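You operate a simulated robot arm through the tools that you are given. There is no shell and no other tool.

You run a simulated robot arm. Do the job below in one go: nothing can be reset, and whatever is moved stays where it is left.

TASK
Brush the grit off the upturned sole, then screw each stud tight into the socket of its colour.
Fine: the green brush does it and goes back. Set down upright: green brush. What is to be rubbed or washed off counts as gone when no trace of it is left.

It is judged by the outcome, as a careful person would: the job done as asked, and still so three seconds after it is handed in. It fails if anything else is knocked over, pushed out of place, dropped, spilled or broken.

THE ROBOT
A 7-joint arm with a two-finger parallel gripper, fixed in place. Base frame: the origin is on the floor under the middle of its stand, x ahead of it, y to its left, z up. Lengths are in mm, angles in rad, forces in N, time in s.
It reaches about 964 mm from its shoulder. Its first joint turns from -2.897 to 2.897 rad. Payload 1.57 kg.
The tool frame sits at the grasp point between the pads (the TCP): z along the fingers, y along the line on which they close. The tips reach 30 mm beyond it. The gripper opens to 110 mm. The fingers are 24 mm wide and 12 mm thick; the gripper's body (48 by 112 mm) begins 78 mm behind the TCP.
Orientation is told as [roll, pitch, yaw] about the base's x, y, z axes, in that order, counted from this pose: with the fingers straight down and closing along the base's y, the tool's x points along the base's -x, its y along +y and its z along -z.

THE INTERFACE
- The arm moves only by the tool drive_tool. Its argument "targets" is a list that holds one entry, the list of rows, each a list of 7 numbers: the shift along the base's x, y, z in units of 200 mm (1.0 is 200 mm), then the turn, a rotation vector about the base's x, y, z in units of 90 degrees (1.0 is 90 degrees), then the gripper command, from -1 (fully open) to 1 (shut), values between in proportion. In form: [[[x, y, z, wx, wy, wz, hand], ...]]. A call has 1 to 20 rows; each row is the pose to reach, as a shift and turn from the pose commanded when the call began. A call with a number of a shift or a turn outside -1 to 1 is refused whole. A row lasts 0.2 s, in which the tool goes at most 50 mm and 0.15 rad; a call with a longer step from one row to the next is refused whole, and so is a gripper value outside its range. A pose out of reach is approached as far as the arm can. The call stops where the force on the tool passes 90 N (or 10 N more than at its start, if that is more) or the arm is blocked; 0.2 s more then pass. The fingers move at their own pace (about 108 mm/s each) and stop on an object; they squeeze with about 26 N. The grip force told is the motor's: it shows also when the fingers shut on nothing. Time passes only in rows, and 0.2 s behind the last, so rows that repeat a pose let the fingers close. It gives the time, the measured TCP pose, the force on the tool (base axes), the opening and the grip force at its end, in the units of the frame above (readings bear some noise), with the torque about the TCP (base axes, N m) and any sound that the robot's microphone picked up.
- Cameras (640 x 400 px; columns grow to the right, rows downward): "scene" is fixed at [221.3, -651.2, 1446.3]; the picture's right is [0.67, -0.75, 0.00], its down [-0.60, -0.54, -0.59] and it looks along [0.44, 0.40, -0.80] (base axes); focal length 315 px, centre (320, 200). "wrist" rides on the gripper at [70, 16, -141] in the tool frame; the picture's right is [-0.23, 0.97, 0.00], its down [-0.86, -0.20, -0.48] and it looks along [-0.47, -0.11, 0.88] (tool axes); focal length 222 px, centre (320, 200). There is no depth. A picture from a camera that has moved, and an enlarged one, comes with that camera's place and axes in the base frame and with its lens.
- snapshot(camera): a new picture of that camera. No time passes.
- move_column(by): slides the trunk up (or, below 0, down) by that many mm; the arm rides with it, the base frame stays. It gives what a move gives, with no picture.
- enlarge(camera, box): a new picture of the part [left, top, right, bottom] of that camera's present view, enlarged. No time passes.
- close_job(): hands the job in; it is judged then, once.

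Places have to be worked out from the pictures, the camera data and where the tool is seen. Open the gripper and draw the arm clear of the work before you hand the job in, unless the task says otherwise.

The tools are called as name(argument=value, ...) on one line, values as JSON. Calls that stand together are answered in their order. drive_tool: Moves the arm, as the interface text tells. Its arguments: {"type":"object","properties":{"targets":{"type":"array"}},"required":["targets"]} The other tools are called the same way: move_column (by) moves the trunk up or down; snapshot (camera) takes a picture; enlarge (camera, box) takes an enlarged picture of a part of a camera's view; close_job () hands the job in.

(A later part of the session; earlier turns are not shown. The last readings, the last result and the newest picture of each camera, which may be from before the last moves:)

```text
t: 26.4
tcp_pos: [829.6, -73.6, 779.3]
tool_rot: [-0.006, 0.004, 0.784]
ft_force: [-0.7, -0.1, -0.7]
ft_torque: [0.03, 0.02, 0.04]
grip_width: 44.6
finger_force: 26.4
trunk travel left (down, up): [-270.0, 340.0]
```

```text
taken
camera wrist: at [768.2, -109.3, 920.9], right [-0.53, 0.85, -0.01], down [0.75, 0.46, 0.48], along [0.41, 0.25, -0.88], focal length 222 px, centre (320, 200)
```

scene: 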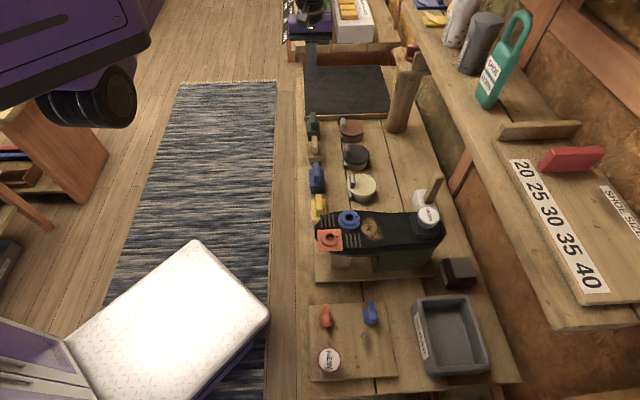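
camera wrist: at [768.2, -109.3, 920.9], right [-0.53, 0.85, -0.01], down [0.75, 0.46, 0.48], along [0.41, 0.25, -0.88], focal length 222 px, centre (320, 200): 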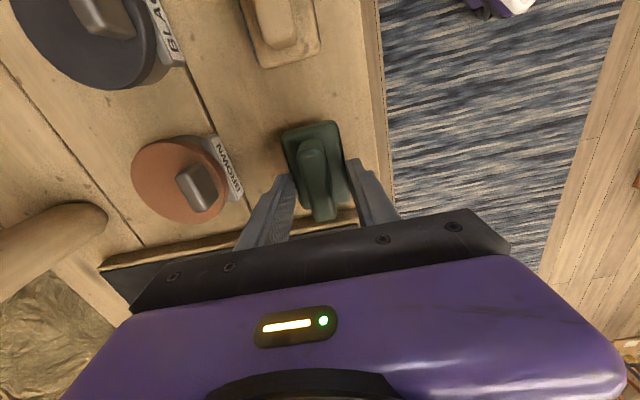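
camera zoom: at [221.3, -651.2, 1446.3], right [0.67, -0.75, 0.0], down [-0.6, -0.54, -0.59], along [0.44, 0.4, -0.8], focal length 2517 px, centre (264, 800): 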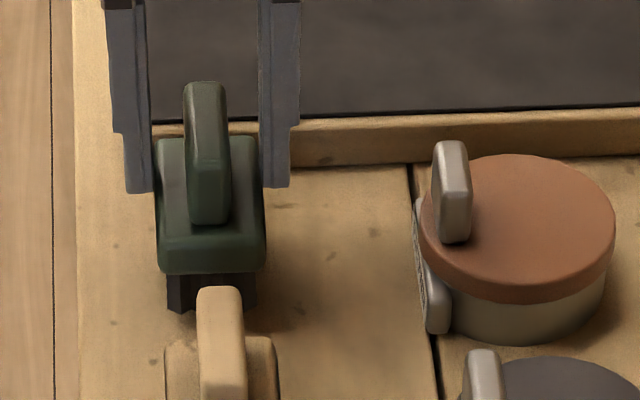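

The tips caught the block's edge again (44.6 mm) and the brush did lift 8 mm. A deeper grip on the block's flat sides will be far more secure, so I'll set it back down, open, go 18 mm lower and close on the block.

drive_tool(targets=[[[0, 0, -0.01, 0, 0, 0, 1], [0, 0, -0.02, 0, 0, 0, 1], [0, 0, -0.03, 0, 0, 0, 1], [0, 0, -0.04, 0, 0, 0, 1], [0, 0, -0.042, 0, 0, 0, 1], [0, 0, -0.042, 0, 0, 0, 0.15], [0, 0, -0.042, 0, 0, 0, -0.1], [0, 0, -0.042, 0, 0, 0, -0.1], [0, 0, -0.07, 0, 0, 0, -0.1], [0, 0, -0.1, 0, 0, 0, -0.1], [0, 0, -0.13, 0, 0, 0, -0.1], [0, 0, -0.13, 0, 0, 0, -0.1]]])

enlarge(camera="scene", box=[287, 100, 367, 150])

enlarge(camera="wrist", box=[240, 100, 400, 240])

```text
t: 29.0
tcp_pos: [829.5, -73.4, 752.6]
tool_rot: [-0.007, 0.002, 0.782]
ft_force: [-0.7, 0.2, -0.1]
ft_torque: [-0.01, 0.01, 0.02]
grip_width: 60.5
finger_force: 0.0
trunk travel left (down, up): [-270.0, 340.0]
```

```text
8.00 times, centred on (327, 125) of scene
camera zoom: at [221.3, -651.2, 1446.3], right [0.67, -0.75, 0.0], down [-0.6, -0.54, -0.59], along [0.44, 0.4, -0.8], focal length 2517 px, centre (264, 800)
```

zoom: 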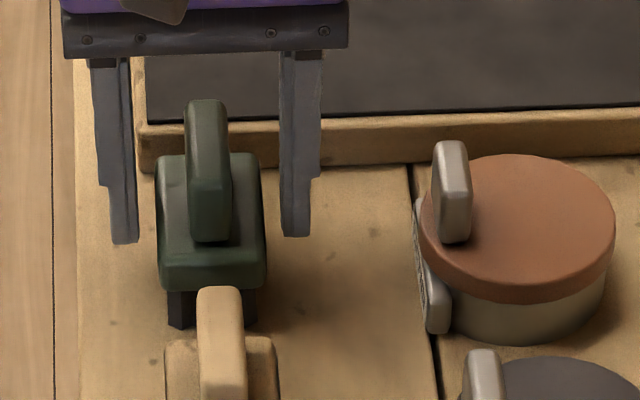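

```text
2.86 times, centred on (320, 170) of wrist
camera zoom: at [768.8, -109.9, 893.9], right [-0.53, 0.85, -0.01], down [0.75, 0.46, 0.48], along [0.41, 0.25, -0.88], focal length 635 px, centre (320, 286)
```

zoom: 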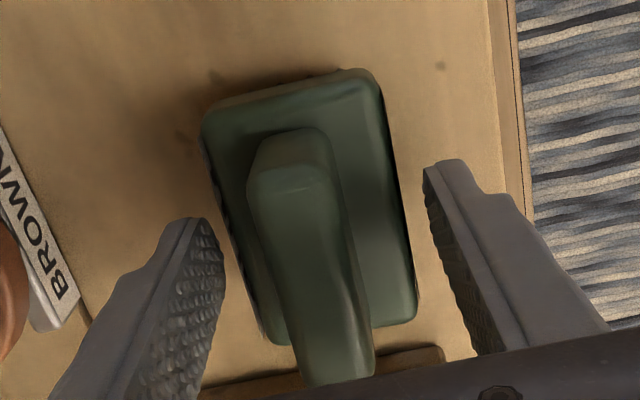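

The fingers are now beside the block with about 20 mm of overlap, but about 6 mm past its middle along the bench. I'll shift back 6 mm, close on the block and do a slow 8 mm test lift.

drive_tool(targets=[[[-0.021, -0.021, 0, 0, 0, 0, -0.1], [-0.021, -0.021, 0, 0, 0, 0, 0.15], [-0.021, -0.021, 0, 0, 0, 0, 1], [-0.021, -0.021, 0, 0, 0, 0, 1], [-0.021, -0.021, 0, 0, 0, 0, 1], [-0.021, -0.021, 0, 0, 0, 0, 1], [-0.021, -0.021, 0.01, 0, 0, 0, 1], [-0.021, -0.021, 0.02, 0, 0, 0, 1], [-0.021, -0.021, 0.03, 0, 0, 0, 1], [-0.021, -0.021, 0.04, 0, 0, 0, 1], [-0.021, -0.021, 0.04, 0, 0, 0, 1]]])

enlarge(camera="scene", box=[287, 100, 367, 150])

enlarge(camera="wrist", box=[240, 100, 400, 240])

```text
t: 31.4
tcp_pos: [825.6, -78.0, 759.9]
tool_rot: [-0.004, 0.004, 0.782]
ft_force: [0.3, -0.3, -0.4]
ft_torque: [0.02, -0.04, 0.01]
grip_width: 44.2
finger_force: 26.2
trunk travel left (down, up): [-270.0, 340.0]
```

```text
8.00 times, centred on (327, 125) of scene
camera zoom: at [221.3, -651.2, 1446.3], right [0.67, -0.75, 0.0], down [-0.6, -0.54, -0.59], along [0.44, 0.4, -0.8], focal length 2517 px, centre (264, 800)
```

zoom: 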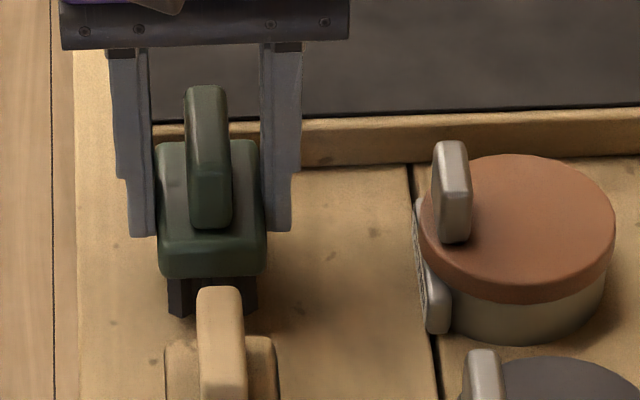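

```text
2.86 times, centred on (320, 170) of wrist
camera zoom: at [764.2, -113.9, 902.5], right [-0.53, 0.85, -0.01], down [0.75, 0.46, 0.48], along [0.41, 0.25, -0.88], focal length 635 px, centre (320, 286)
```

zoom: 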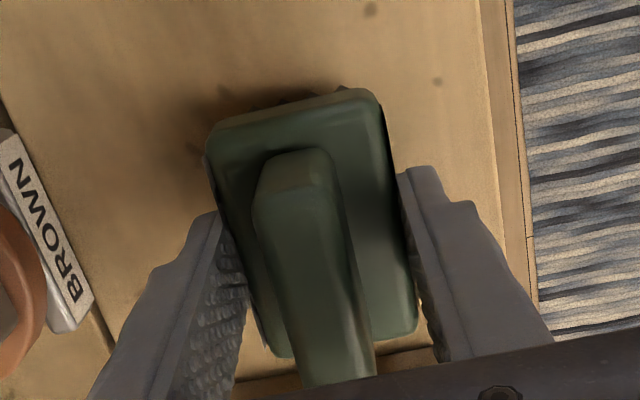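

The brush is held firmly on its block (44.2 mm, 26 N) and came up cleanly. Its rest pose in this grip is TCP ≈ (825.7, -78.9, 753.0). I'll lift it higher, ramping gently.

drive_tool(targets=[[[0, 0, 0.02, 0, 0, 0, 1], [0, 0, 0.06, 0, 0, 0, 1], [0, 0, 0.13, 0, 0, 0, 1], [0, 0, 0.23, 0, 0, 0, 1], [0, 0, 0.36, 0, 0, 0, 1], [0, 0, 0.51, 0, 0, 0, 1], [0, 0, 0.66, 0, 0, 0, 1], [0, 0, 0.8, 0, 0, 0, 1], [0, 0, 0.92, 0, 0, 0, 1], [0, 0, 1.0, 0, 0, 0, 1], [0, 0, 1.0, 0, 0, 0, 1]]])

snapshot(camera="wrist")

snapshot(camera="scene")

```text
t: 33.8
tcp_pos: [823.3, -82.7, 959.4]
tool_rot: [-0.002, 0.009, 0.774]
ft_force: [0.6, -0.2, -1.4]
ft_torque: [0.02, 0.01, -0.02]
grip_width: 44.3
finger_force: 26.1
trunk travel left (down, up): [-270.0, 340.0]
```

```text
taken
camera wrist: at [761.9, -117.1, 1101.2], right [-0.52, 0.86, -0.01], down [0.75, 0.46, 0.47], along [0.41, 0.24, -0.88], focal length 222 px, centre (320, 200)
```

wrist: 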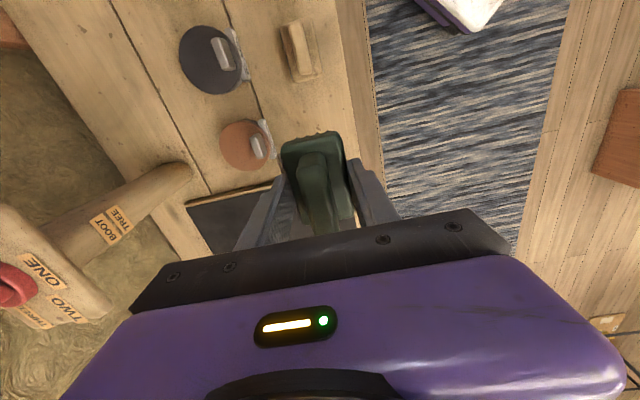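

```text
taken
```

scene: 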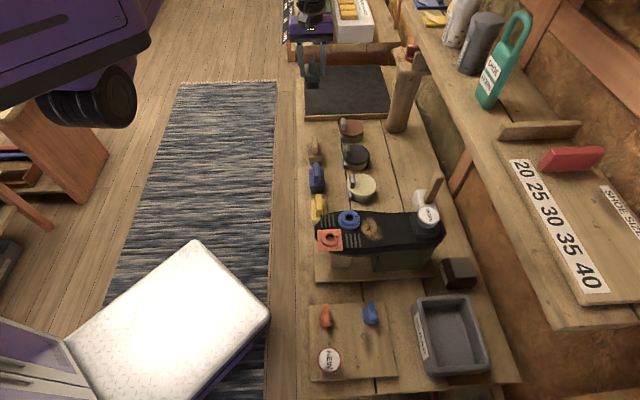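

The brush is secure. I'll carry it along the bench towards the sole at z ≈ 960, well above everything, in two legs.

drive_tool(targets=[[[-0.03, -0.05, 0, 0, 0, 0, 1], [-0.1, -0.16, 0, 0, 0, 0, 1], [-0.2, -0.32, 0, 0, 0, 0, 1], [-0.3, -0.48, 0, 0, 0, 0, 1], [-0.4, -0.64, 0, 0, 0, 0, 1], [-0.5, -0.8, 0, 0, 0, 0, 1], [-0.58, -0.93, 0, 0, 0, 0, 1], [-0.6, -0.97, 0, 0, 0, 0, 1], [-0.6, -0.97, 0, 0, 0, 0, 1]]])

snapshot(camera="scene")

snapshot(camera="wrist")

```text
t: 35.8
tcp_pos: [706.5, -272.8, 960.8]
tool_rot: [-0.006, 0.001, 0.783]
ft_force: [0.2, -0.7, -1.0]
ft_torque: [0.0, 0.0, -0.03]
grip_width: 44.2
finger_force: 26.3
trunk travel left (down, up): [-270.0, 340.0]
```

```text
taken
```

scene: 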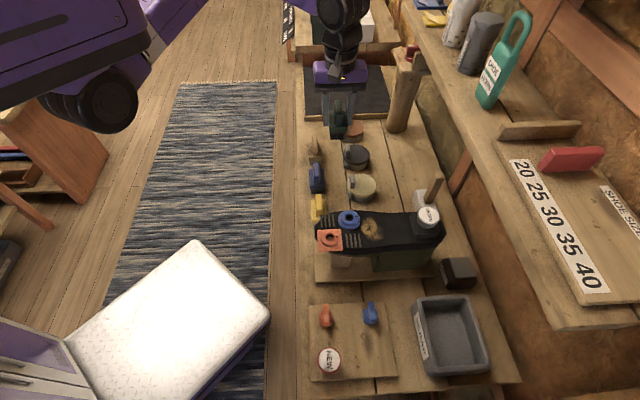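

```text
taken
camera wrist: at [644.9, -309.1, 1102.6], right [-0.53, 0.85, -0.01], down [0.75, 0.46, 0.48], along [0.41, 0.25, -0.88], focal length 222 px, centre (320, 200)
```

wrist: 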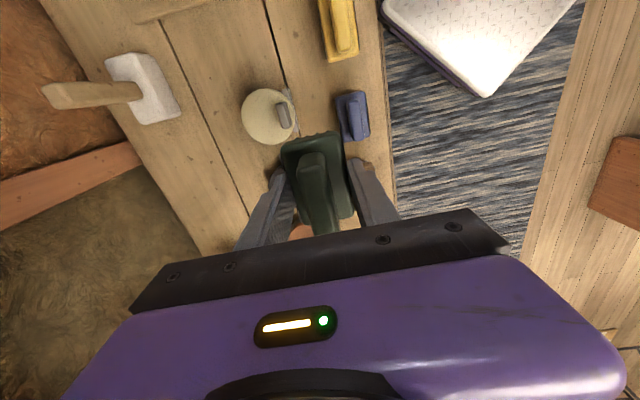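

Still secure. I'll take the second leg to just short of the grit, still at z ≈ 960.

drive_tool(targets=[[[-0.03, -0.05, 0, 0, 0, 0, 1], [-0.09, -0.16, 0, 0, 0, 0, 1], [-0.17, -0.32, 0, 0, 0, 0, 1], [-0.25, -0.48, 0, 0, 0, 0, 1], [-0.33, -0.64, 0, 0, 0, 0, 1], [-0.41, -0.78, 0, 0, 0, 0, 1], [-0.47, -0.9, 0, 0, 0, 0, 1], [-0.5, -0.95, 0, 0, 0, 0, 1], [-0.5, -0.95, 0, 0, 0, 0, 1]]])

snapshot(camera="scene")

snapshot(camera="wrist")

```text
t: 37.8
tcp_pos: [607.4, -461.7, 962.2]
tool_rot: [-0.007, 0.002, 0.78]
ft_force: [0.5, 1.0, -1.5]
ft_torque: [-0.03, 0.01, 0.02]
grip_width: 44.1
finger_force: 26.1
trunk travel left (down, up): [-270.0, 340.0]
```

```text
taken
```

scene: 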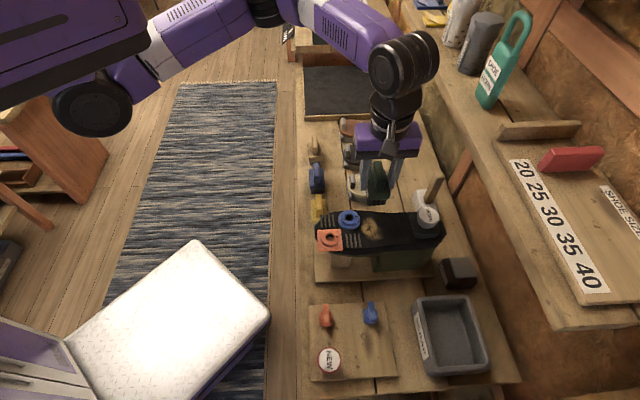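

```text
taken
camera wrist: at [544.9, -497.8, 1103.5], right [-0.53, 0.85, -0.01], down [0.75, 0.46, 0.48], along [0.41, 0.25, -0.88], focal length 222 px, centre (320, 200)
```

wrist: 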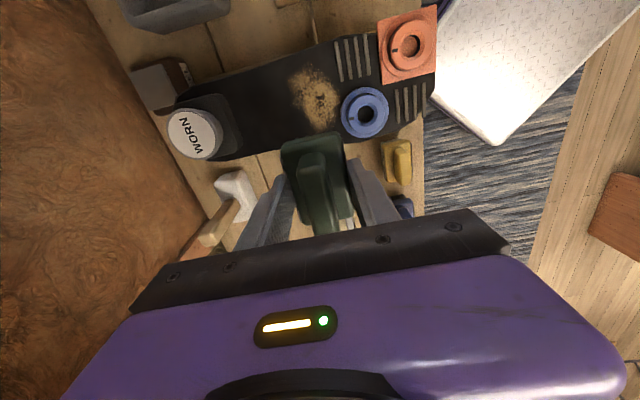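

This is an excellent top view of the sole with grit and sockets; I'll zoom in to measure.

enlarge(camera="wrist", box=[250, 0, 450, 140])

enlarge(camera="scene", box=[300, 160, 460, 280])

```text
2.86 times, centred on (350, 70) of wrist
camera zoom: at [544.9, -497.8, 1103.5], right [-0.53, 0.85, -0.01], down [0.75, 0.46, 0.48], along [0.41, 0.25, -0.88], focal length 635 px, centre (234, 571)
```

zoom: 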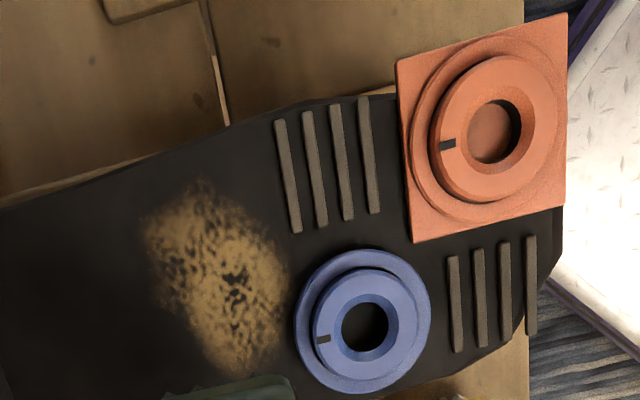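

```text
3.33 times, centred on (380, 220) of scene
camera zoom: at [221.3, -651.2, 1446.3], right [0.67, -0.75, 0.0], down [-0.6, -0.54, -0.59], along [0.44, 0.4, -0.8], focal length 1049 px, centre (120, 133)
```

zoom: 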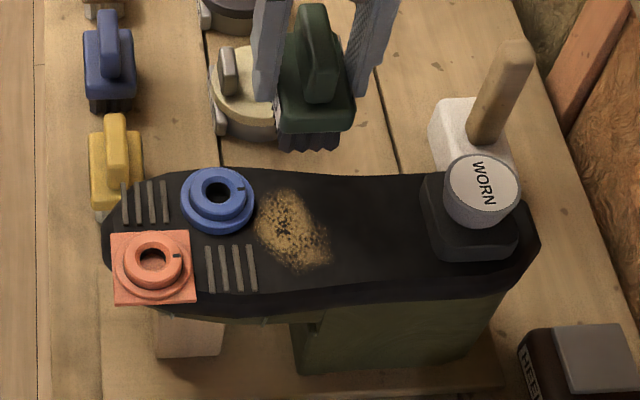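

The grit spans roughly e1 19–87 and e2 725–776 in bench coordinates, just clear of the blue flange. I'll move the brush over it, centred at about (571, -497), and lower to z ≈ 910 before feeling for contact.

drive_tool(targets=[[[-0.05, -0.05, 0, 0, 0, 0, 1], [-0.12, -0.117, 0, 0, 0, 0, 1], [-0.1755, -0.171, -0.03, 0, 0, 0, 1], [-0.1755, -0.171, -0.12, 0, 0, 0, 1], [-0.1755, -0.171, -0.2, 0, 0, 0, 1], [-0.1755, -0.171, -0.255, 0, 0, 0, 1], [-0.1755, -0.171, -0.255, 0, 0, 0, 1]]])

enlarge(camera="scene", box=[300, 160, 460, 280])

enlarge(camera="wrist", box=[240, 40, 440, 240])

```text
t: 39.4
tcp_pos: [571.5, -495.6, 910.7]
tool_rot: [-0.004, 0.001, 0.783]
ft_force: [-0.5, -0.4, -1.6]
ft_torque: [0.02, 0.01, -0.04]
grip_width: 44.1
finger_force: 26.4
trunk travel left (down, up): [-270.0, 340.0]
```

```text
3.33 times, centred on (380, 220) of scene
camera zoom: at [221.3, -651.2, 1446.3], right [0.67, -0.75, 0.0], down [-0.6, -0.54, -0.59], along [0.44, 0.4, -0.8], focal length 1049 px, centre (120, 133)
```

zoom: 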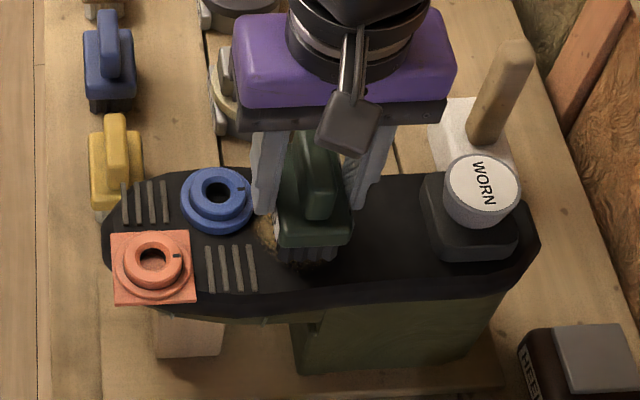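

```text
2.00 times, centred on (340, 140) of wrist
camera zoom: at [508.5, -531.6, 1052.1], right [-0.53, 0.85, -0.01], down [0.75, 0.46, 0.48], along [0.41, 0.25, -0.88], focal length 444 px, centre (280, 320)
```

zoom: 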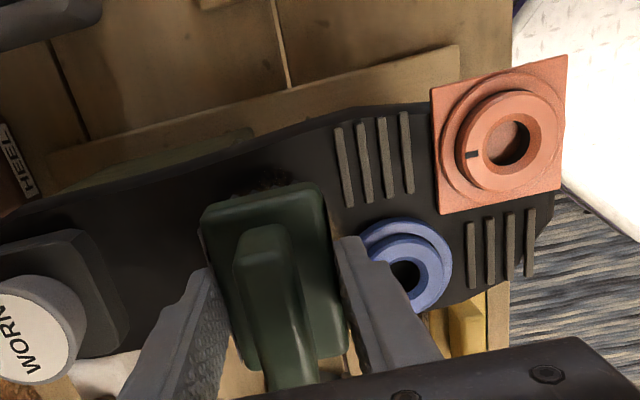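

The brush is above the grit and clear of the socket and heel knob. I'll lower in small steps, watching the force for contact.

drive_tool(targets=[[[0, 0, -0.02, 0, 0, 0, 1], [0, 0, -0.04, 0, 0, 0, 1], [0, 0, -0.05, 0, 0, 0, 1], [0, 0, -0.05, 0, 0, 0, 1]]])

drive_tool(targets=[[[0, 0, -0.01, 0, 0, 0, 1], [0, 0, -0.02, 0, 0, 0, 1], [0, 0, -0.02, 0, 0, 0, 1]]])

enlarge(camera="scene", box=[340, 190, 420, 250])

```text
t: 40.4
tcp_pos: [570.7, -497.1, 901.7]
tool_rot: [-0.009, 0.004, 0.782]
ft_force: [0.9, 0.1, 22.1]
ft_torque: [0.08, 0.08, 0.01]
grip_width: 44.7
finger_force: 26.3
trunk travel left (down, up): [-270.0, 340.0]
```

```text
t: 41.2
tcp_pos: [569.0, -495.8, 897.0]
tool_rot: [-0.006, 0.003, 0.781]
ft_force: [-0.2, -1.3, 22.4]
ft_torque: [0.11, 0.16, 0.04]
grip_width: 44.5
finger_force: 26.3
trunk travel left (down, up): [-270.0, 340.0]
```

```text
6.67 times, centred on (380, 220) of scene
camera zoom: at [221.3, -651.2, 1446.3], right [0.67, -0.75, 0.0], down [-0.6, -0.54, -0.59], along [0.44, 0.4, -0.8], focal length 2097 px, centre (-80, 67)
```

zoom: 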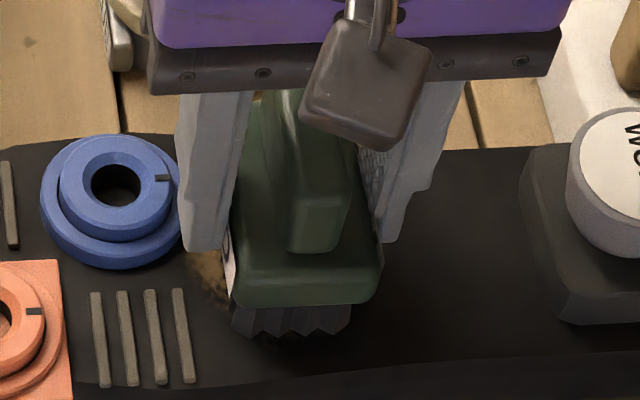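

Contact began at about TCP z 902, and the force levels off at 22 N because the brush slides slightly in the grip, so I won't press further. I'll ease up 1 mm and make back-and-forth strokes across the patch.

drive_tool(targets=[[[0.053, 0.053, 0.005, 0, 0, 0, 1], [0, 0, 0.005, 0, 0, 0, 1], [-0.053, -0.053, 0.005, 0, 0, 0, 1], [0, 0, 0.005, 0, 0, 0, 1], [0.053, 0.053, 0.005, 0, 0, 0, 1], [0, 0, 0.005, 0, 0, 0, 1], [0.0354, -0.0354, 0.005, 0, 0, 0, 1], [0.0884, 0.0176, 0.005, 0, 0, 0, 1], [0.0354, -0.0354, 0.005, 0, 0, 0, 1], [-0.0176, -0.0884, 0.005, 0, 0, 0, 1], [0.0354, -0.0354, 0.005, 0, 0, 0, 1], [0.0708, -0.0708, 0.005, 0, 0, 0, 1], [0.1238, -0.0178, 0.005, 0, 0, 0, 1], [0.0708, -0.0708, 0.005, 0, 0, 0, 1], [0.0178, -0.1238, 0.005, 0, 0, 0, 1], [0.0708, -0.0708, 0.005, 0, 0, 0, 1]]])

enlarge(camera="scene", box=[340, 190, 420, 250])

enlarge(camera="wrist", box=[200, 40, 440, 240])

```text
t: 44.6
tcp_pos: [583.4, -512.8, 897.5]
tool_rot: [-0.007, 0.005, 0.782]
ft_force: [-4.4, -6.2, 10.2]
ft_torque: [0.16, 0.15, 0.13]
grip_width: 44.4
finger_force: 26.3
trunk travel left (down, up): [-270.0, 340.0]
```

```text
6.67 times, centred on (380, 220) of scene
camera zoom: at [221.3, -651.2, 1446.3], right [0.67, -0.75, 0.0], down [-0.6, -0.54, -0.59], along [0.44, 0.4, -0.8], focal length 2097 px, centre (-80, 67)
```

zoom: 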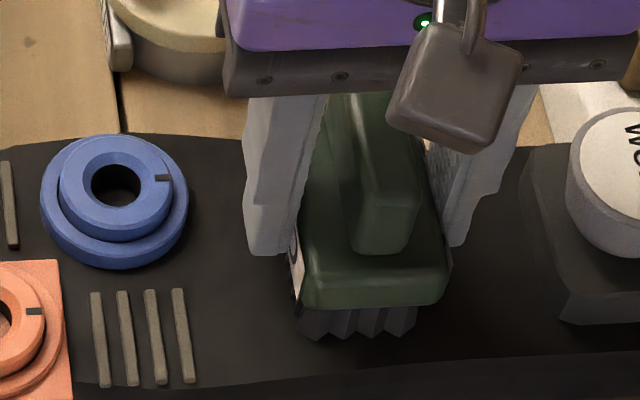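

```text
2.00 times, centred on (320, 140) of wrist
camera zoom: at [521.7, -547.6, 1038.2], right [-0.52, 0.85, -0.01], down [0.75, 0.46, 0.48], along [0.41, 0.24, -0.88], focal length 444 px, centre (320, 320)
```

zoom: 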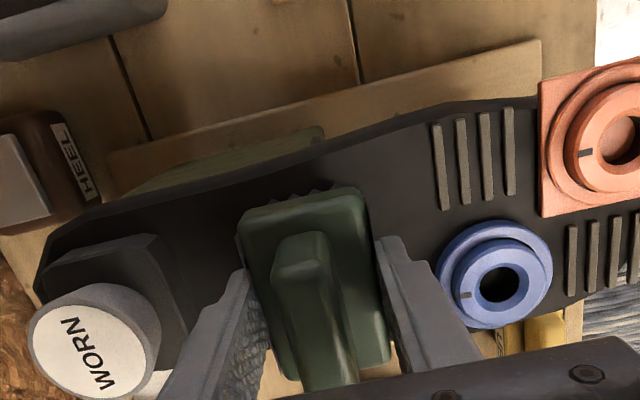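

No grit shows around the brush now. I'll make a second thorough pass back across the patch, then lift to inspect.

drive_tool(targets=[[[0.0707, 0.0707, 0, 0, 0, 0, 1], [0, 0, 0, 0, 0, 0, 1], [-0.0707, -0.0707, 0, 0, 0, 0, 1], [0, 0, 0, 0, 0, 0, 1], [-0.0354, 0.0354, 0, 0, 0, 0, 1], [0.0353, 0.1061, 0, 0, 0, 0, 1], [-0.0354, 0.0354, 0, 0, 0, 0, 1], [-0.1061, -0.0353, 0, 0, 0, 0, 1], [-0.0354, 0.0354, 0, 0, 0, 0, 1], [-0.0708, 0.0708, 0, 0, 0, 0, 1], [-0.0001, 0.1415, 0, 0, 0, 0, 1], [-0.0708, 0.0708, 0, 0, 0, 0, 1], [-0.1415, 0.0001, 0, 0, 0, 0, 1], [-0.0708, 0.0708, 0, 0, 0, 0, 1], [-0.1025, 0.1025, 0, 0, 0, 0, 1], [-0.0675, 0.1375, 0, 0, 0, 0, 1], [-0.1025, 0.1025, 0, 0, 0, 0, 1], [-0.1732, 0.0318, 0, 0, 0, 0, 1], [-0.1025, 0.1025, 0, 0, 0, 0, 1], [-0.1025, 0.1025, 0.05, 0, 0, 0, 1]]])

drive_tool(targets=[[[0.03, 0.03, 0.1, 0, 0, 0, 1], [0.08, 0.08, 0.22, 0, 0, 0, 1], [0.16, 0.16, 0.34, 0, 0, 0, 1], [0.2, 0.2, 0.36, 0, 0, 0, 1], [0.2, 0.2, 0.36, 0, 0, 0, 1]]])

enlarge(camera="scene", box=[300, 160, 460, 280])

enlarge(camera="wrist", box=[160, 0, 440, 200])

```text
t: 48.8
tcp_pos: [565.2, -489.8, 907.3]
tool_rot: [-0.007, 0.002, 0.782]
ft_force: [-0.1, -1.0, -0.8]
ft_torque: [0.02, -0.01, -0.05]
grip_width: 44.7
finger_force: 26.2
trunk travel left (down, up): [-270.0, 340.0]
```

```text
t: 50.0
tcp_pos: [603.6, -450.5, 979.9]
tool_rot: [-0.009, 0.002, 0.781]
ft_force: [0.2, 0.8, -1.0]
ft_torque: [0.01, -0.02, -0.01]
grip_width: 44.4
finger_force: 25.8
trunk travel left (down, up): [-270.0, 340.0]
```

```text
3.33 times, centred on (380, 220) of scene
camera zoom: at [221.3, -651.2, 1446.3], right [0.67, -0.75, 0.0], down [-0.6, -0.54, -0.59], along [0.44, 0.4, -0.8], focal length 1049 px, centre (120, 133)
```

zoom: 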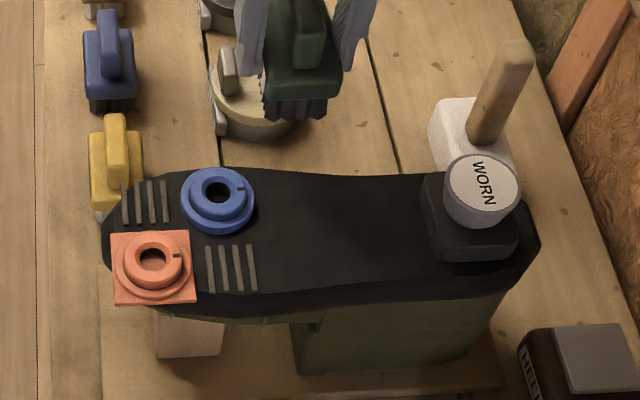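

```text
2.00 times, centred on (300, 100) of wrist
camera zoom: at [541.3, -485.9, 1121.7], right [-0.53, 0.85, -0.01], down [0.75, 0.46, 0.48], along [0.41, 0.25, -0.88], focal length 444 px, centre (360, 400)
```

zoom: 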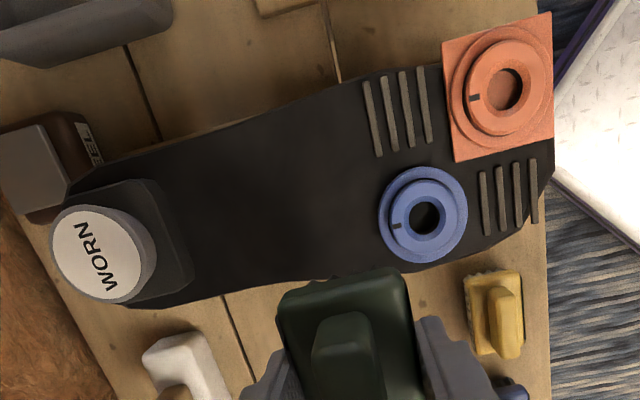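

The sole looks clean; I'll zoom in hard on the former grit area to be sure no trace is left.

enlarge(camera="scene", box=[345, 205, 409, 245])

enlarge(camera="wrist", box=[240, 30, 390, 140])

```text
10.00 times, centred on (377, 225) of scene
camera zoom: at [221.3, -651.2, 1446.3], right [0.67, -0.75, 0.0], down [-0.6, -0.54, -0.59], along [0.44, 0.4, -0.8], focal length 3146 px, centre (-250, -50)
```

zoom: 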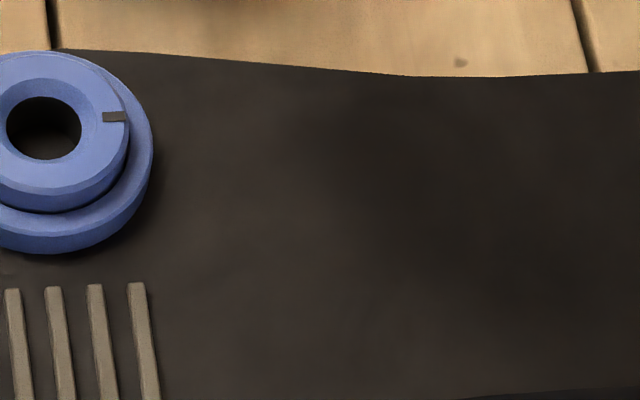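

```text
3.64 times, centred on (315, 85) of wrist
camera zoom: at [541.3, -485.9, 1121.7], right [-0.53, 0.85, -0.01], down [0.75, 0.46, 0.48], along [0.41, 0.25, -0.88], focal length 808 px, centre (338, 618)
```

zoom: 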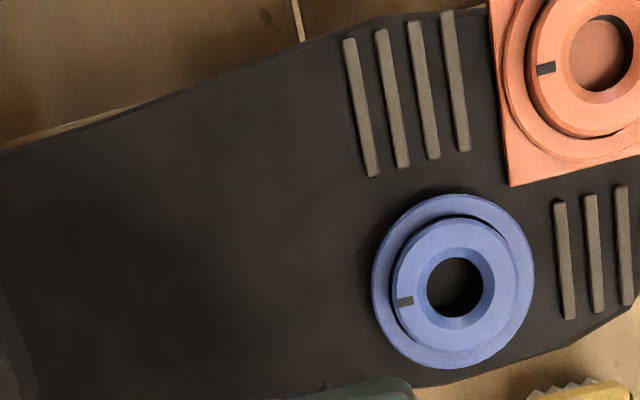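

The sole is clean. Now I'll carry the brush back along the bench to its place, first leg at z ≈ 970.

drive_tool(targets=[[[0.03, 0.05, 0, 0, 0, 0, 1], [0.1, 0.16, 0, 0, 0, 0, 1], [0.19, 0.32, 0, 0, 0, 0, 1], [0.28, 0.47, -0.02, 0, 0, 0, 1], [0.37, 0.62, -0.04, 0, 0, 0, 1], [0.46, 0.77, -0.06, 0, 0, 0, 1], [0.52, 0.88, -0.08, 0, 0, 0, 1], [0.55, 0.93, -0.1, 0, 0, 0, 1], [0.55, 0.93, -0.1, 0, 0, 0, 1]]])

drive_tool(targets=[[[0.03, 0.05, 0, 0, 0, 0, 1], [0.1, 0.16, 0, 0, 0, 0, 1], [0.19, 0.32, 0, 0, 0, 0, 1], [0.28, 0.47, 0, 0, 0, 0, 1], [0.37, 0.62, 0, 0, 0, 0, 1], [0.46, 0.77, 0, 0, 0, 0, 1], [0.52, 0.88, 0, 0, 0, 0, 1], [0.557, 0.9293, 0, 0, 0, 0, 1], [0.557, 0.9293, 0, 0, 0, 0, 1]]])

snapshot(camera="scene")

snapshot(camera="wrist")

```text
t: 52.0
tcp_pos: [714.9, -264.7, 960.9]
tool_rot: [-0.007, 0.0, 0.781]
ft_force: [0.3, -0.3, -1.7]
ft_torque: [0.01, -0.02, 0.03]
grip_width: 44.6
finger_force: 26.6
trunk travel left (down, up): [-270.0, 340.0]
```

```text
t: 54.0
tcp_pos: [826.8, -79.5, 959.3]
tool_rot: [-0.005, 0.003, 0.783]
ft_force: [-0.3, 1.2, -0.9]
ft_torque: [0.02, 0.0, 0.0]
grip_width: 44.6
finger_force: 25.9
trunk travel left (down, up): [-270.0, 340.0]
```

```text
taken
```

scene: 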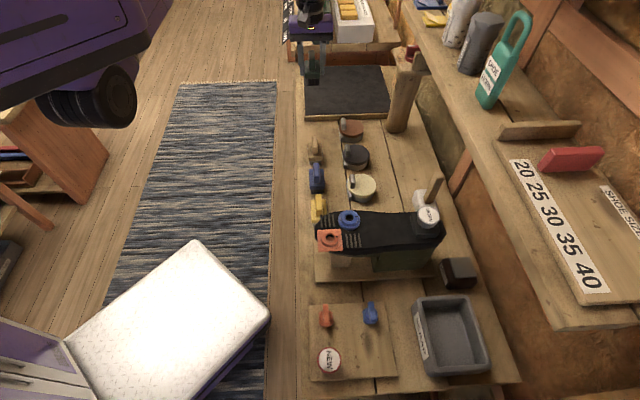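

```text
taken
camera wrist: at [765.1, -114.3, 1100.8], right [-0.53, 0.85, -0.01], down [0.75, 0.46, 0.48], along [0.41, 0.25, -0.88], focal length 222 px, centre (320, 200)
```

wrist: 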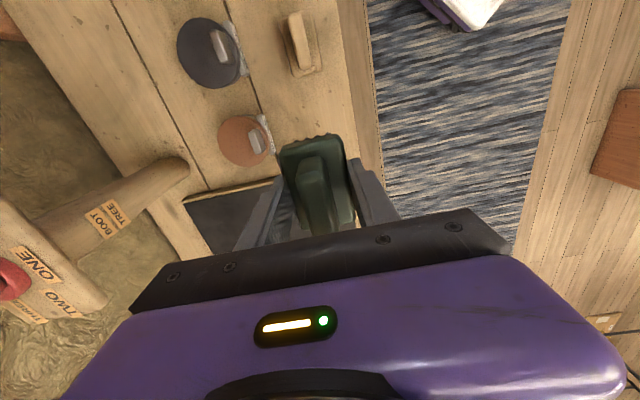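

The brush is above its spot. I'll lower to z ≈ 762 and then feel for the bench.

drive_tool(targets=[[[0, 0, -0.05, 0, 0, 0, 1], [0, 0, -0.17, 0, 0, 0, 1], [0, 0, -0.34, 0, 0, 0, 1], [0, 0, -0.52, 0, 0, 0, 1], [0, 0, -0.7, 0, 0, 0, 1], [0, 0, -0.85, 0, 0, 0, 1], [0, 0, -0.94, 0, 0, 0, 1], [0, 0, -0.98, 0, 0, 0, 1], [0, 0, -0.99, 0, 0, 0, 1], [0, 0, -0.99, 0, 0, 0, 1]]])

enlarge(camera="scene", box=[287, 100, 367, 150])

```text
t: 56.2
tcp_pos: [824.4, -77.1, 759.8]
tool_rot: [-0.005, 0.001, 0.78]
ft_force: [0.3, -0.5, -1.3]
ft_torque: [-0.03, -0.02, -0.03]
grip_width: 44.4
finger_force: 26.2
trunk travel left (down, up): [-270.0, 340.0]
```

```text
8.00 times, centred on (327, 125) of scene
camera zoom: at [221.3, -651.2, 1446.3], right [0.67, -0.75, 0.0], down [-0.6, -0.54, -0.59], along [0.44, 0.4, -0.8], focal length 2517 px, centre (264, 800)
```

zoom: 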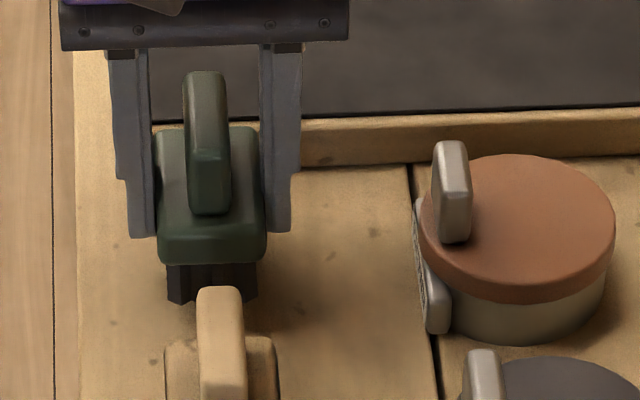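

Compared with the rest picture, the brush is still about 15 mm above the bench (it slid about 7 mm in the grip). I'll lower gradually and watch the force.

drive_tool(targets=[[[0, 0, -0.02, 0, 0, 0, 1], [0, 0, -0.04, 0, 0, 0, 1], [0, 0, -0.06, 0, 0, 0, 1], [0, 0, -0.065, 0, 0, 0, 1], [0, 0, -0.065, 0, 0, 0, 1]]])

drive_tool(targets=[[[0, 0, -0.005, 0, 0, 0, 1], [0, 0, -0.01, 0, 0, 0, 1], [0, 0, -0.01, 0, 0, 0, 1]]])

enlarge(camera="scene", box=[287, 100, 367, 150])

```text
t: 57.4
tcp_pos: [825.0, -78.6, 746.7]
tool_rot: [-0.006, 0.002, 0.781]
ft_force: [0.1, 0.4, -1.6]
ft_torque: [-0.01, -0.01, 0.03]
grip_width: 44.3
finger_force: 26.9
trunk travel left (down, up): [-270.0, 340.0]
```

```text
t: 58.2
tcp_pos: [824.9, -78.6, 747.4]
tool_rot: [-0.005, 0.003, 0.782]
ft_force: [0.1, 0.3, -2.0]
ft_torque: [-0.02, -0.02, 0.0]
grip_width: 44.4
finger_force: 25.9
trunk travel left (down, up): [-270.0, 340.0]
```

```text
8.00 times, centred on (327, 125) of scene
camera zoom: at [221.3, -651.2, 1446.3], right [0.67, -0.75, 0.0], down [-0.6, -0.54, -0.59], along [0.44, 0.4, -0.8], focal length 2517 px, centre (264, 800)
```

zoom: 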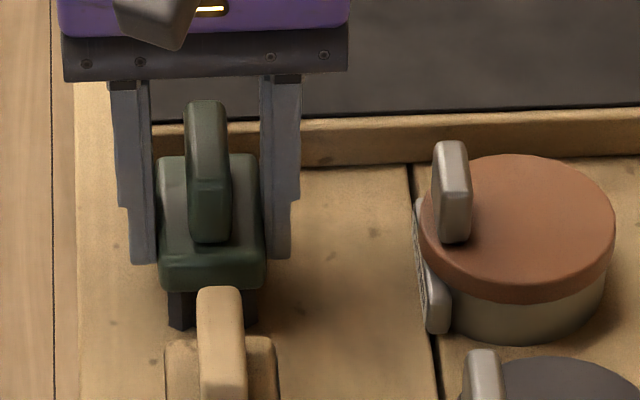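

The picture now matches the original rest position almost exactly, but the force shows no contact yet. I'll go down another 1–2 mm to seat it.

drive_tool(targets=[[[0, 0, -0.005, 0, 0, 0, 1], [0, 0, -0.005, 0, 0, 0, 1]]])

drive_tool(targets=[[[0, 0, -0.005, 0, 0, 0, 1], [0, 0, -0.005, 0, 0, 0, 1]]])

```text
t: 58.8
tcp_pos: [825.2, -79.0, 746.6]
tool_rot: [-0.007, 0.002, 0.783]
ft_force: [-2.3, 0.0, 11.0]
ft_torque: [0.42, -0.01, 0.07]
grip_width: 44.4
finger_force: 25.9
trunk travel left (down, up): [-270.0, 340.0]
```

```text
t: 59.4
tcp_pos: [825.7, -78.9, 746.6]
tool_rot: [-0.008, 0.002, 0.783]
ft_force: [-2.1, -3.5, 21.9]
ft_torque: [0.15, 0.23, 0.02]
grip_width: 44.7
finger_force: 26.4
trunk travel left (down, up): [-270.0, 340.0]
```

The brush is seated on the bench with 22 N. I'll ease up slightly, open the fingers and rise clear.

drive_tool(targets=[[[0, 0, 0.005, 0, 0, 0, 1], [0, 0, 0.005, 0, 0, 0, 0.1], [0, 0, 0.005, 0, 0, 0, -0.1], [0, 0, 0.005, 0, 0, 0, -0.2], [0, 0, 0.005, 0, 0, 0, -0.2], [0, 0, 0.05, 0, 0, 0, -0.2], [0, 0, 0.15, 0, 0, 0, -0.2], [0, 0, 0.3, 0, 0, 0, -0.2], [0, 0, 0.5, 0, 0, 0, -0.2], [0, 0, 0.7, 0, 0, 0, -0.2], [0, 0, 0.9, 0, 0, 0, -0.2]]])

enlarge(camera="scene", box=[287, 100, 367, 150])

snapshot(camera="wrist")

```text
t: 61.8
tcp_pos: [826.8, -80.2, 925.3]
tool_rot: [-0.005, 0.004, 0.782]
ft_force: [0.1, 0.5, 0.1]
ft_torque: [-0.02, 0.01, -0.04]
grip_width: 66.0
finger_force: 0.0
trunk travel left (down, up): [-270.0, 340.0]
```

```text
8.00 times, centred on (327, 125) of scene
camera zoom: at [221.3, -651.2, 1446.3], right [0.67, -0.75, 0.0], down [-0.6, -0.54, -0.59], along [0.44, 0.4, -0.8], focal length 2517 px, centre (264, 800)
```

zoom: 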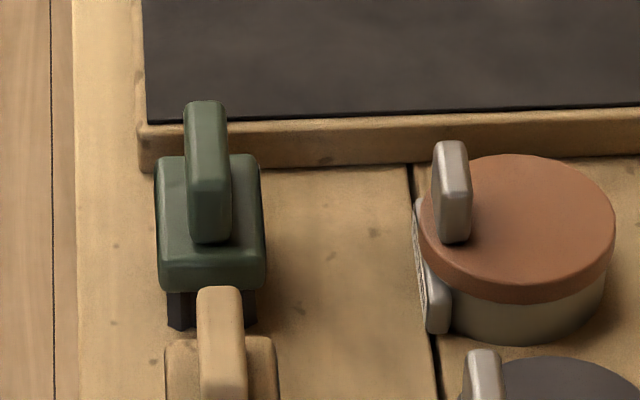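

```text
taken
camera wrist: at [764.0, -114.6, 1065.9], right [-0.53, 0.85, -0.01], down [0.75, 0.46, 0.48], along [0.41, 0.25, -0.88], focal length 222 px, centre (320, 200)
```

wrist: 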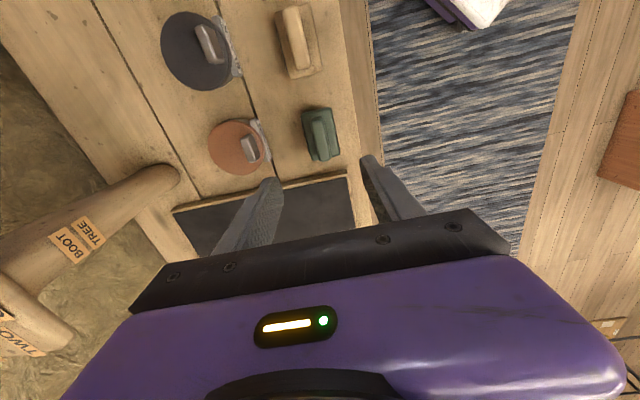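

The green brush is back upright in its original spot. Now I'll travel along the bench at z ≈ 960 to the stud plate, opening the gripper partway.

drive_tool(targets=[[[-0.1, -0.1, 0.1, 0, 0, 0, -0.2], [-0.26, -0.26, 0.18, 0, 0, 0, -0.2], [-0.42, -0.42, 0.2, 0, 0, 0, -0.2], [-0.58, -0.58, 0.2, 0, 0, 0, -0.2], [-0.74, -0.74, 0.2, 0, 0, 0, -0.2], [-0.9, -0.9, 0.2, 0, 0, 0, -0.2]]])

drive_tool(targets=[[[-0.16, -0.16, 0, 0, 0, 0, -0.2], [-0.32, -0.32, 0, 0, 0, 0, -0.2], [-0.48, -0.48, 0, 0, 0, 0, -0.2], [-0.64, -0.64, 0, 0, 0, 0, -0.2], [-0.75, -0.75, 0, 0, 0, 0, -0.2], [-0.75, -0.75, 0, 0, 0, 0, -0.2]]])

snapshot(camera="scene")

snapshot(camera="wrist")

```text
t: 63.2
tcp_pos: [647.8, -259.2, 963.4]
tool_rot: [-0.007, 0.003, 0.784]
ft_force: [-0.2, 0.4, -0.6]
ft_torque: [-0.03, 0.01, 0.01]
grip_width: 66.0
finger_force: 0.0
trunk travel left (down, up): [-270.0, 340.0]
```

```text
t: 64.6
tcp_pos: [497.0, -408.8, 964.8]
tool_rot: [-0.006, 0.001, 0.781]
ft_force: [0.0, -0.4, -0.7]
ft_torque: [0.0, -0.05, 0.0]
grip_width: 66.2
finger_force: 0.0
trunk travel left (down, up): [-270.0, 340.0]
```

```text
taken
```

scene: 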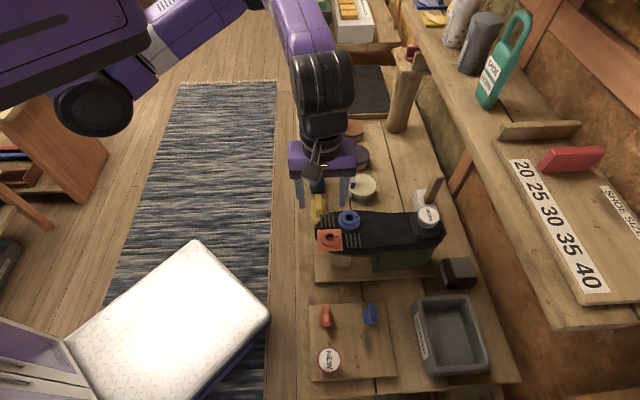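

```text
taken
camera wrist: at [434.7, -444.1, 1105.6], right [-0.53, 0.85, -0.01], down [0.75, 0.46, 0.48], along [0.41, 0.25, -0.88], focal length 222 px, centre (320, 200)
```

wrist: 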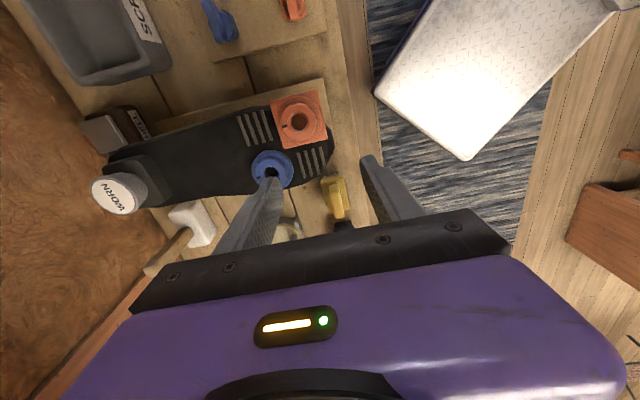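

I'll continue to above the orange stud.

drive_tool(targets=[[[-0.14, -0.14, 0, 0, 0, 0, -0.2], [-0.28, -0.28, 0, 0, 0, 0, -0.2], [-0.42, -0.42, 0, 0, 0, 0, -0.2], [-0.57, -0.57, 0, 0, 0, 0, -0.2], [-0.57, -0.57, -0.1, 0, 0, 0, -0.2], [-0.57, -0.57, -0.25, 0, 0, 0, -0.2], [-0.57, -0.57, -0.25, 0, 0, 0, -0.2]]])

snapshot(camera="scene")

snapshot(camera="wrist")

enlarge(camera="wrist", box=[200, 40, 420, 200])

```text
t: 66.2
tcp_pos: [382.6, -522.7, 914.3]
tool_rot: [-0.005, 0.002, 0.781]
ft_force: [1.1, -0.4, 0.3]
ft_torque: [0.0, -0.02, -0.01]
grip_width: 66.0
finger_force: 0.0
trunk travel left (down, up): [-270.0, 340.0]
```

```text
taken
```

scene: 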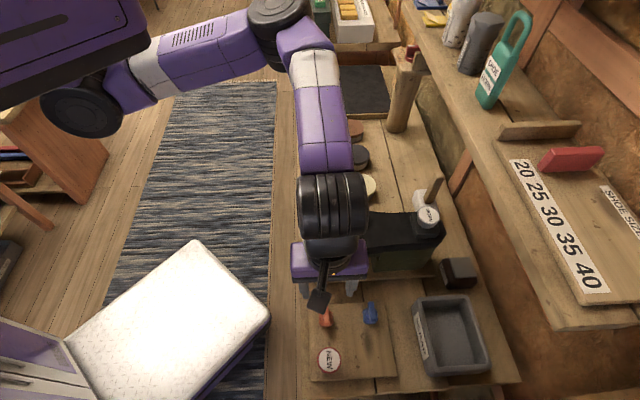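

```text
taken
camera wrist: at [320.4, -559.1, 1056.0], right [-0.52, 0.85, -0.01], down [0.75, 0.46, 0.48], along [0.41, 0.25, -0.88], focal length 222 px, centre (320, 200)
```

wrist: 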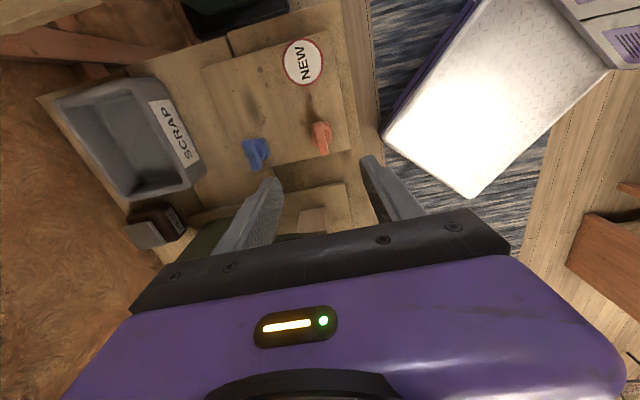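

```text
2.50 times, centred on (310, 120) of wrist
camera zoom: at [320.4, -559.1, 1056.0], right [-0.52, 0.85, -0.01], down [0.75, 0.46, 0.48], along [0.41, 0.25, -0.88], focal length 555 px, centre (345, 400)
```

zoom: 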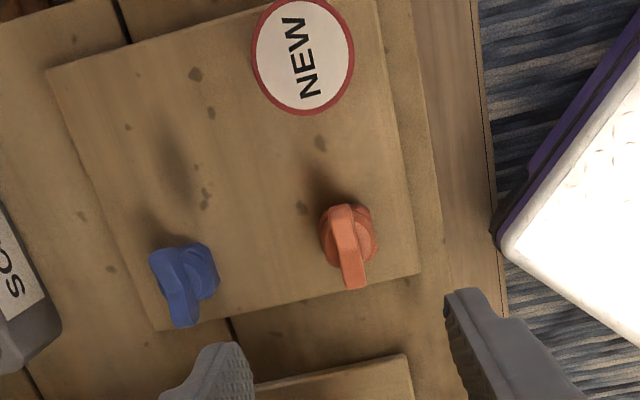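

Both studs are in clear view; I'll zoom closer to read their shape and position.

enlarge(camera="wrist", box=[290, 100, 354, 170])

enlarge(camera="wrist", box=[225, 115, 295, 185])

enlarge(camera="scene", box=[296, 270, 396, 332])

```text
5.71 times, centred on (322, 135) of wrist
camera zoom: at [320.4, -559.1, 1056.0], right [-0.52, 0.85, -0.01], down [0.75, 0.46, 0.48], along [0.41, 0.25, -0.88], focal length 1269 px, centre (309, 571)
```

zoom: 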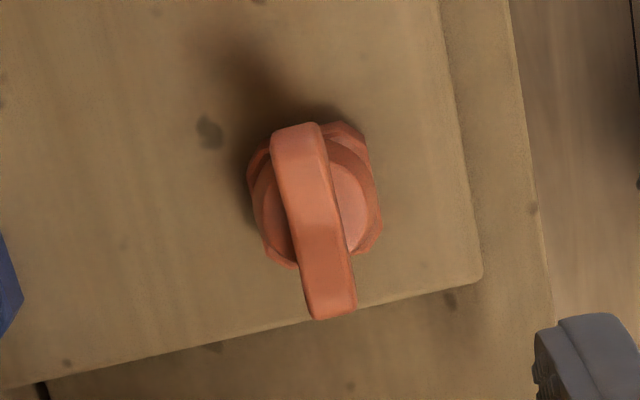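

```text
5.71 times, centred on (260, 150) of wrist
camera zoom: at [320.4, -559.1, 1056.0], right [-0.52, 0.85, -0.01], down [0.75, 0.46, 0.48], along [0.41, 0.25, -0.88], focal length 1269 px, centre (663, 486)
```

zoom: 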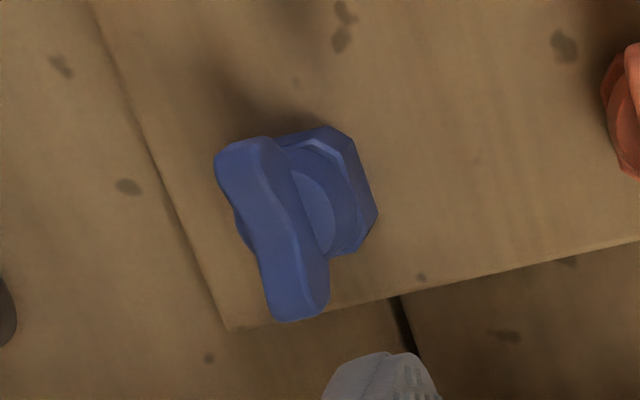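

```text
6.40 times, centred on (346, 301) of scene
camera zoom: at [221.3, -651.2, 1446.3], right [0.67, -0.75, 0.0], down [-0.6, -0.54, -0.59], along [0.44, 0.4, -0.8], focal length 2013 px, centre (154, -446)
```

zoom: 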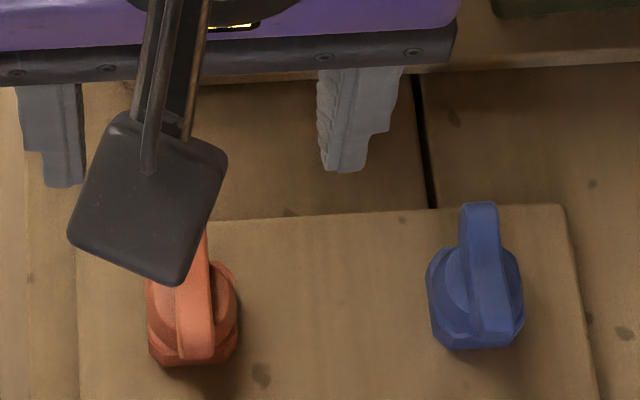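

The stud has an octagonal body with a tall, thin bar (about 12 mm thick) along the bench. Its axis is at about (384, -521), and the hand is nearly on it already. I'll shift 2–3 mm and lower to z ≈ 775 to check the view before going around the bar.

drive_tool(targets=[[[0.01, 0.01, -0.1, 0, 0, 0, -0.2], [0.01, 0.01, -0.3, 0, 0, 0, -0.2], [0.01, 0.01, -0.5, 0, 0, 0, -0.2], [0.01, 0.01, -0.64, 0, 0, 0, -0.2], [0.01, 0.01, -0.7, 0, 0, 0, -0.2], [0.01, 0.01, -0.7, 0, 0, 0, -0.2]]])

enlarge(camera="scene", box=[296, 290, 376, 340])

enlarge(camera="wrist", box=[240, 100, 400, 230])

```text
t: 67.6
tcp_pos: [382.7, -520.6, 775.4]
tool_rot: [-0.006, 0.002, 0.782]
ft_force: [0.7, 0.3, 0.4]
ft_torque: [0.0, 0.02, -0.01]
grip_width: 65.9
finger_force: 0.0
trunk travel left (down, up): [-270.0, 340.0]
```

```text
8.00 times, centred on (336, 315) of scene
camera zoom: at [221.3, -651.2, 1446.3], right [0.67, -0.75, 0.0], down [-0.6, -0.54, -0.59], along [0.44, 0.4, -0.8], focal length 2517 px, centre (192, -720)
```

zoom: 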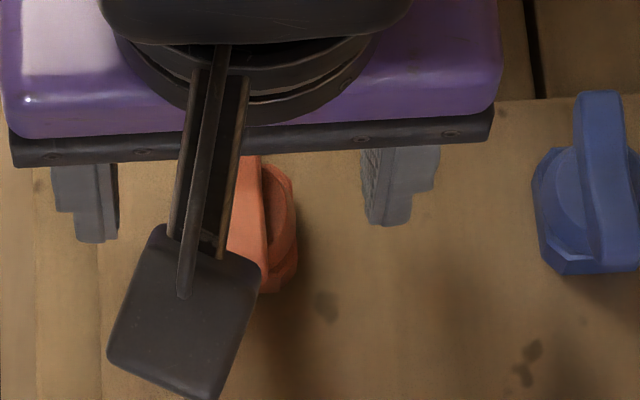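

```text
3.08 times, centred on (320, 165) of wrist
camera zoom: at [321.6, -557.4, 916.7], right [-0.53, 0.85, -0.01], down [0.75, 0.46, 0.48], along [0.41, 0.25, -0.88], focal length 684 px, centre (320, 308)
```

zoom: 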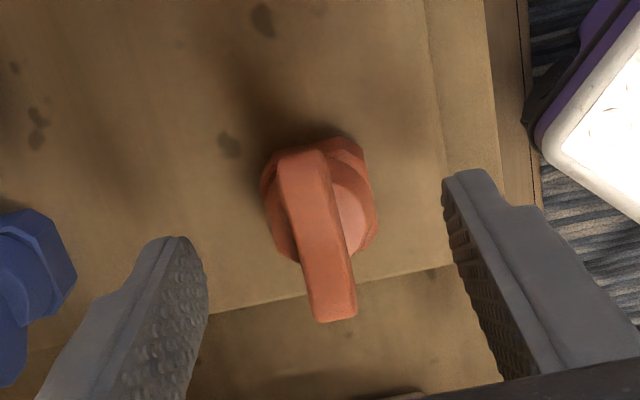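

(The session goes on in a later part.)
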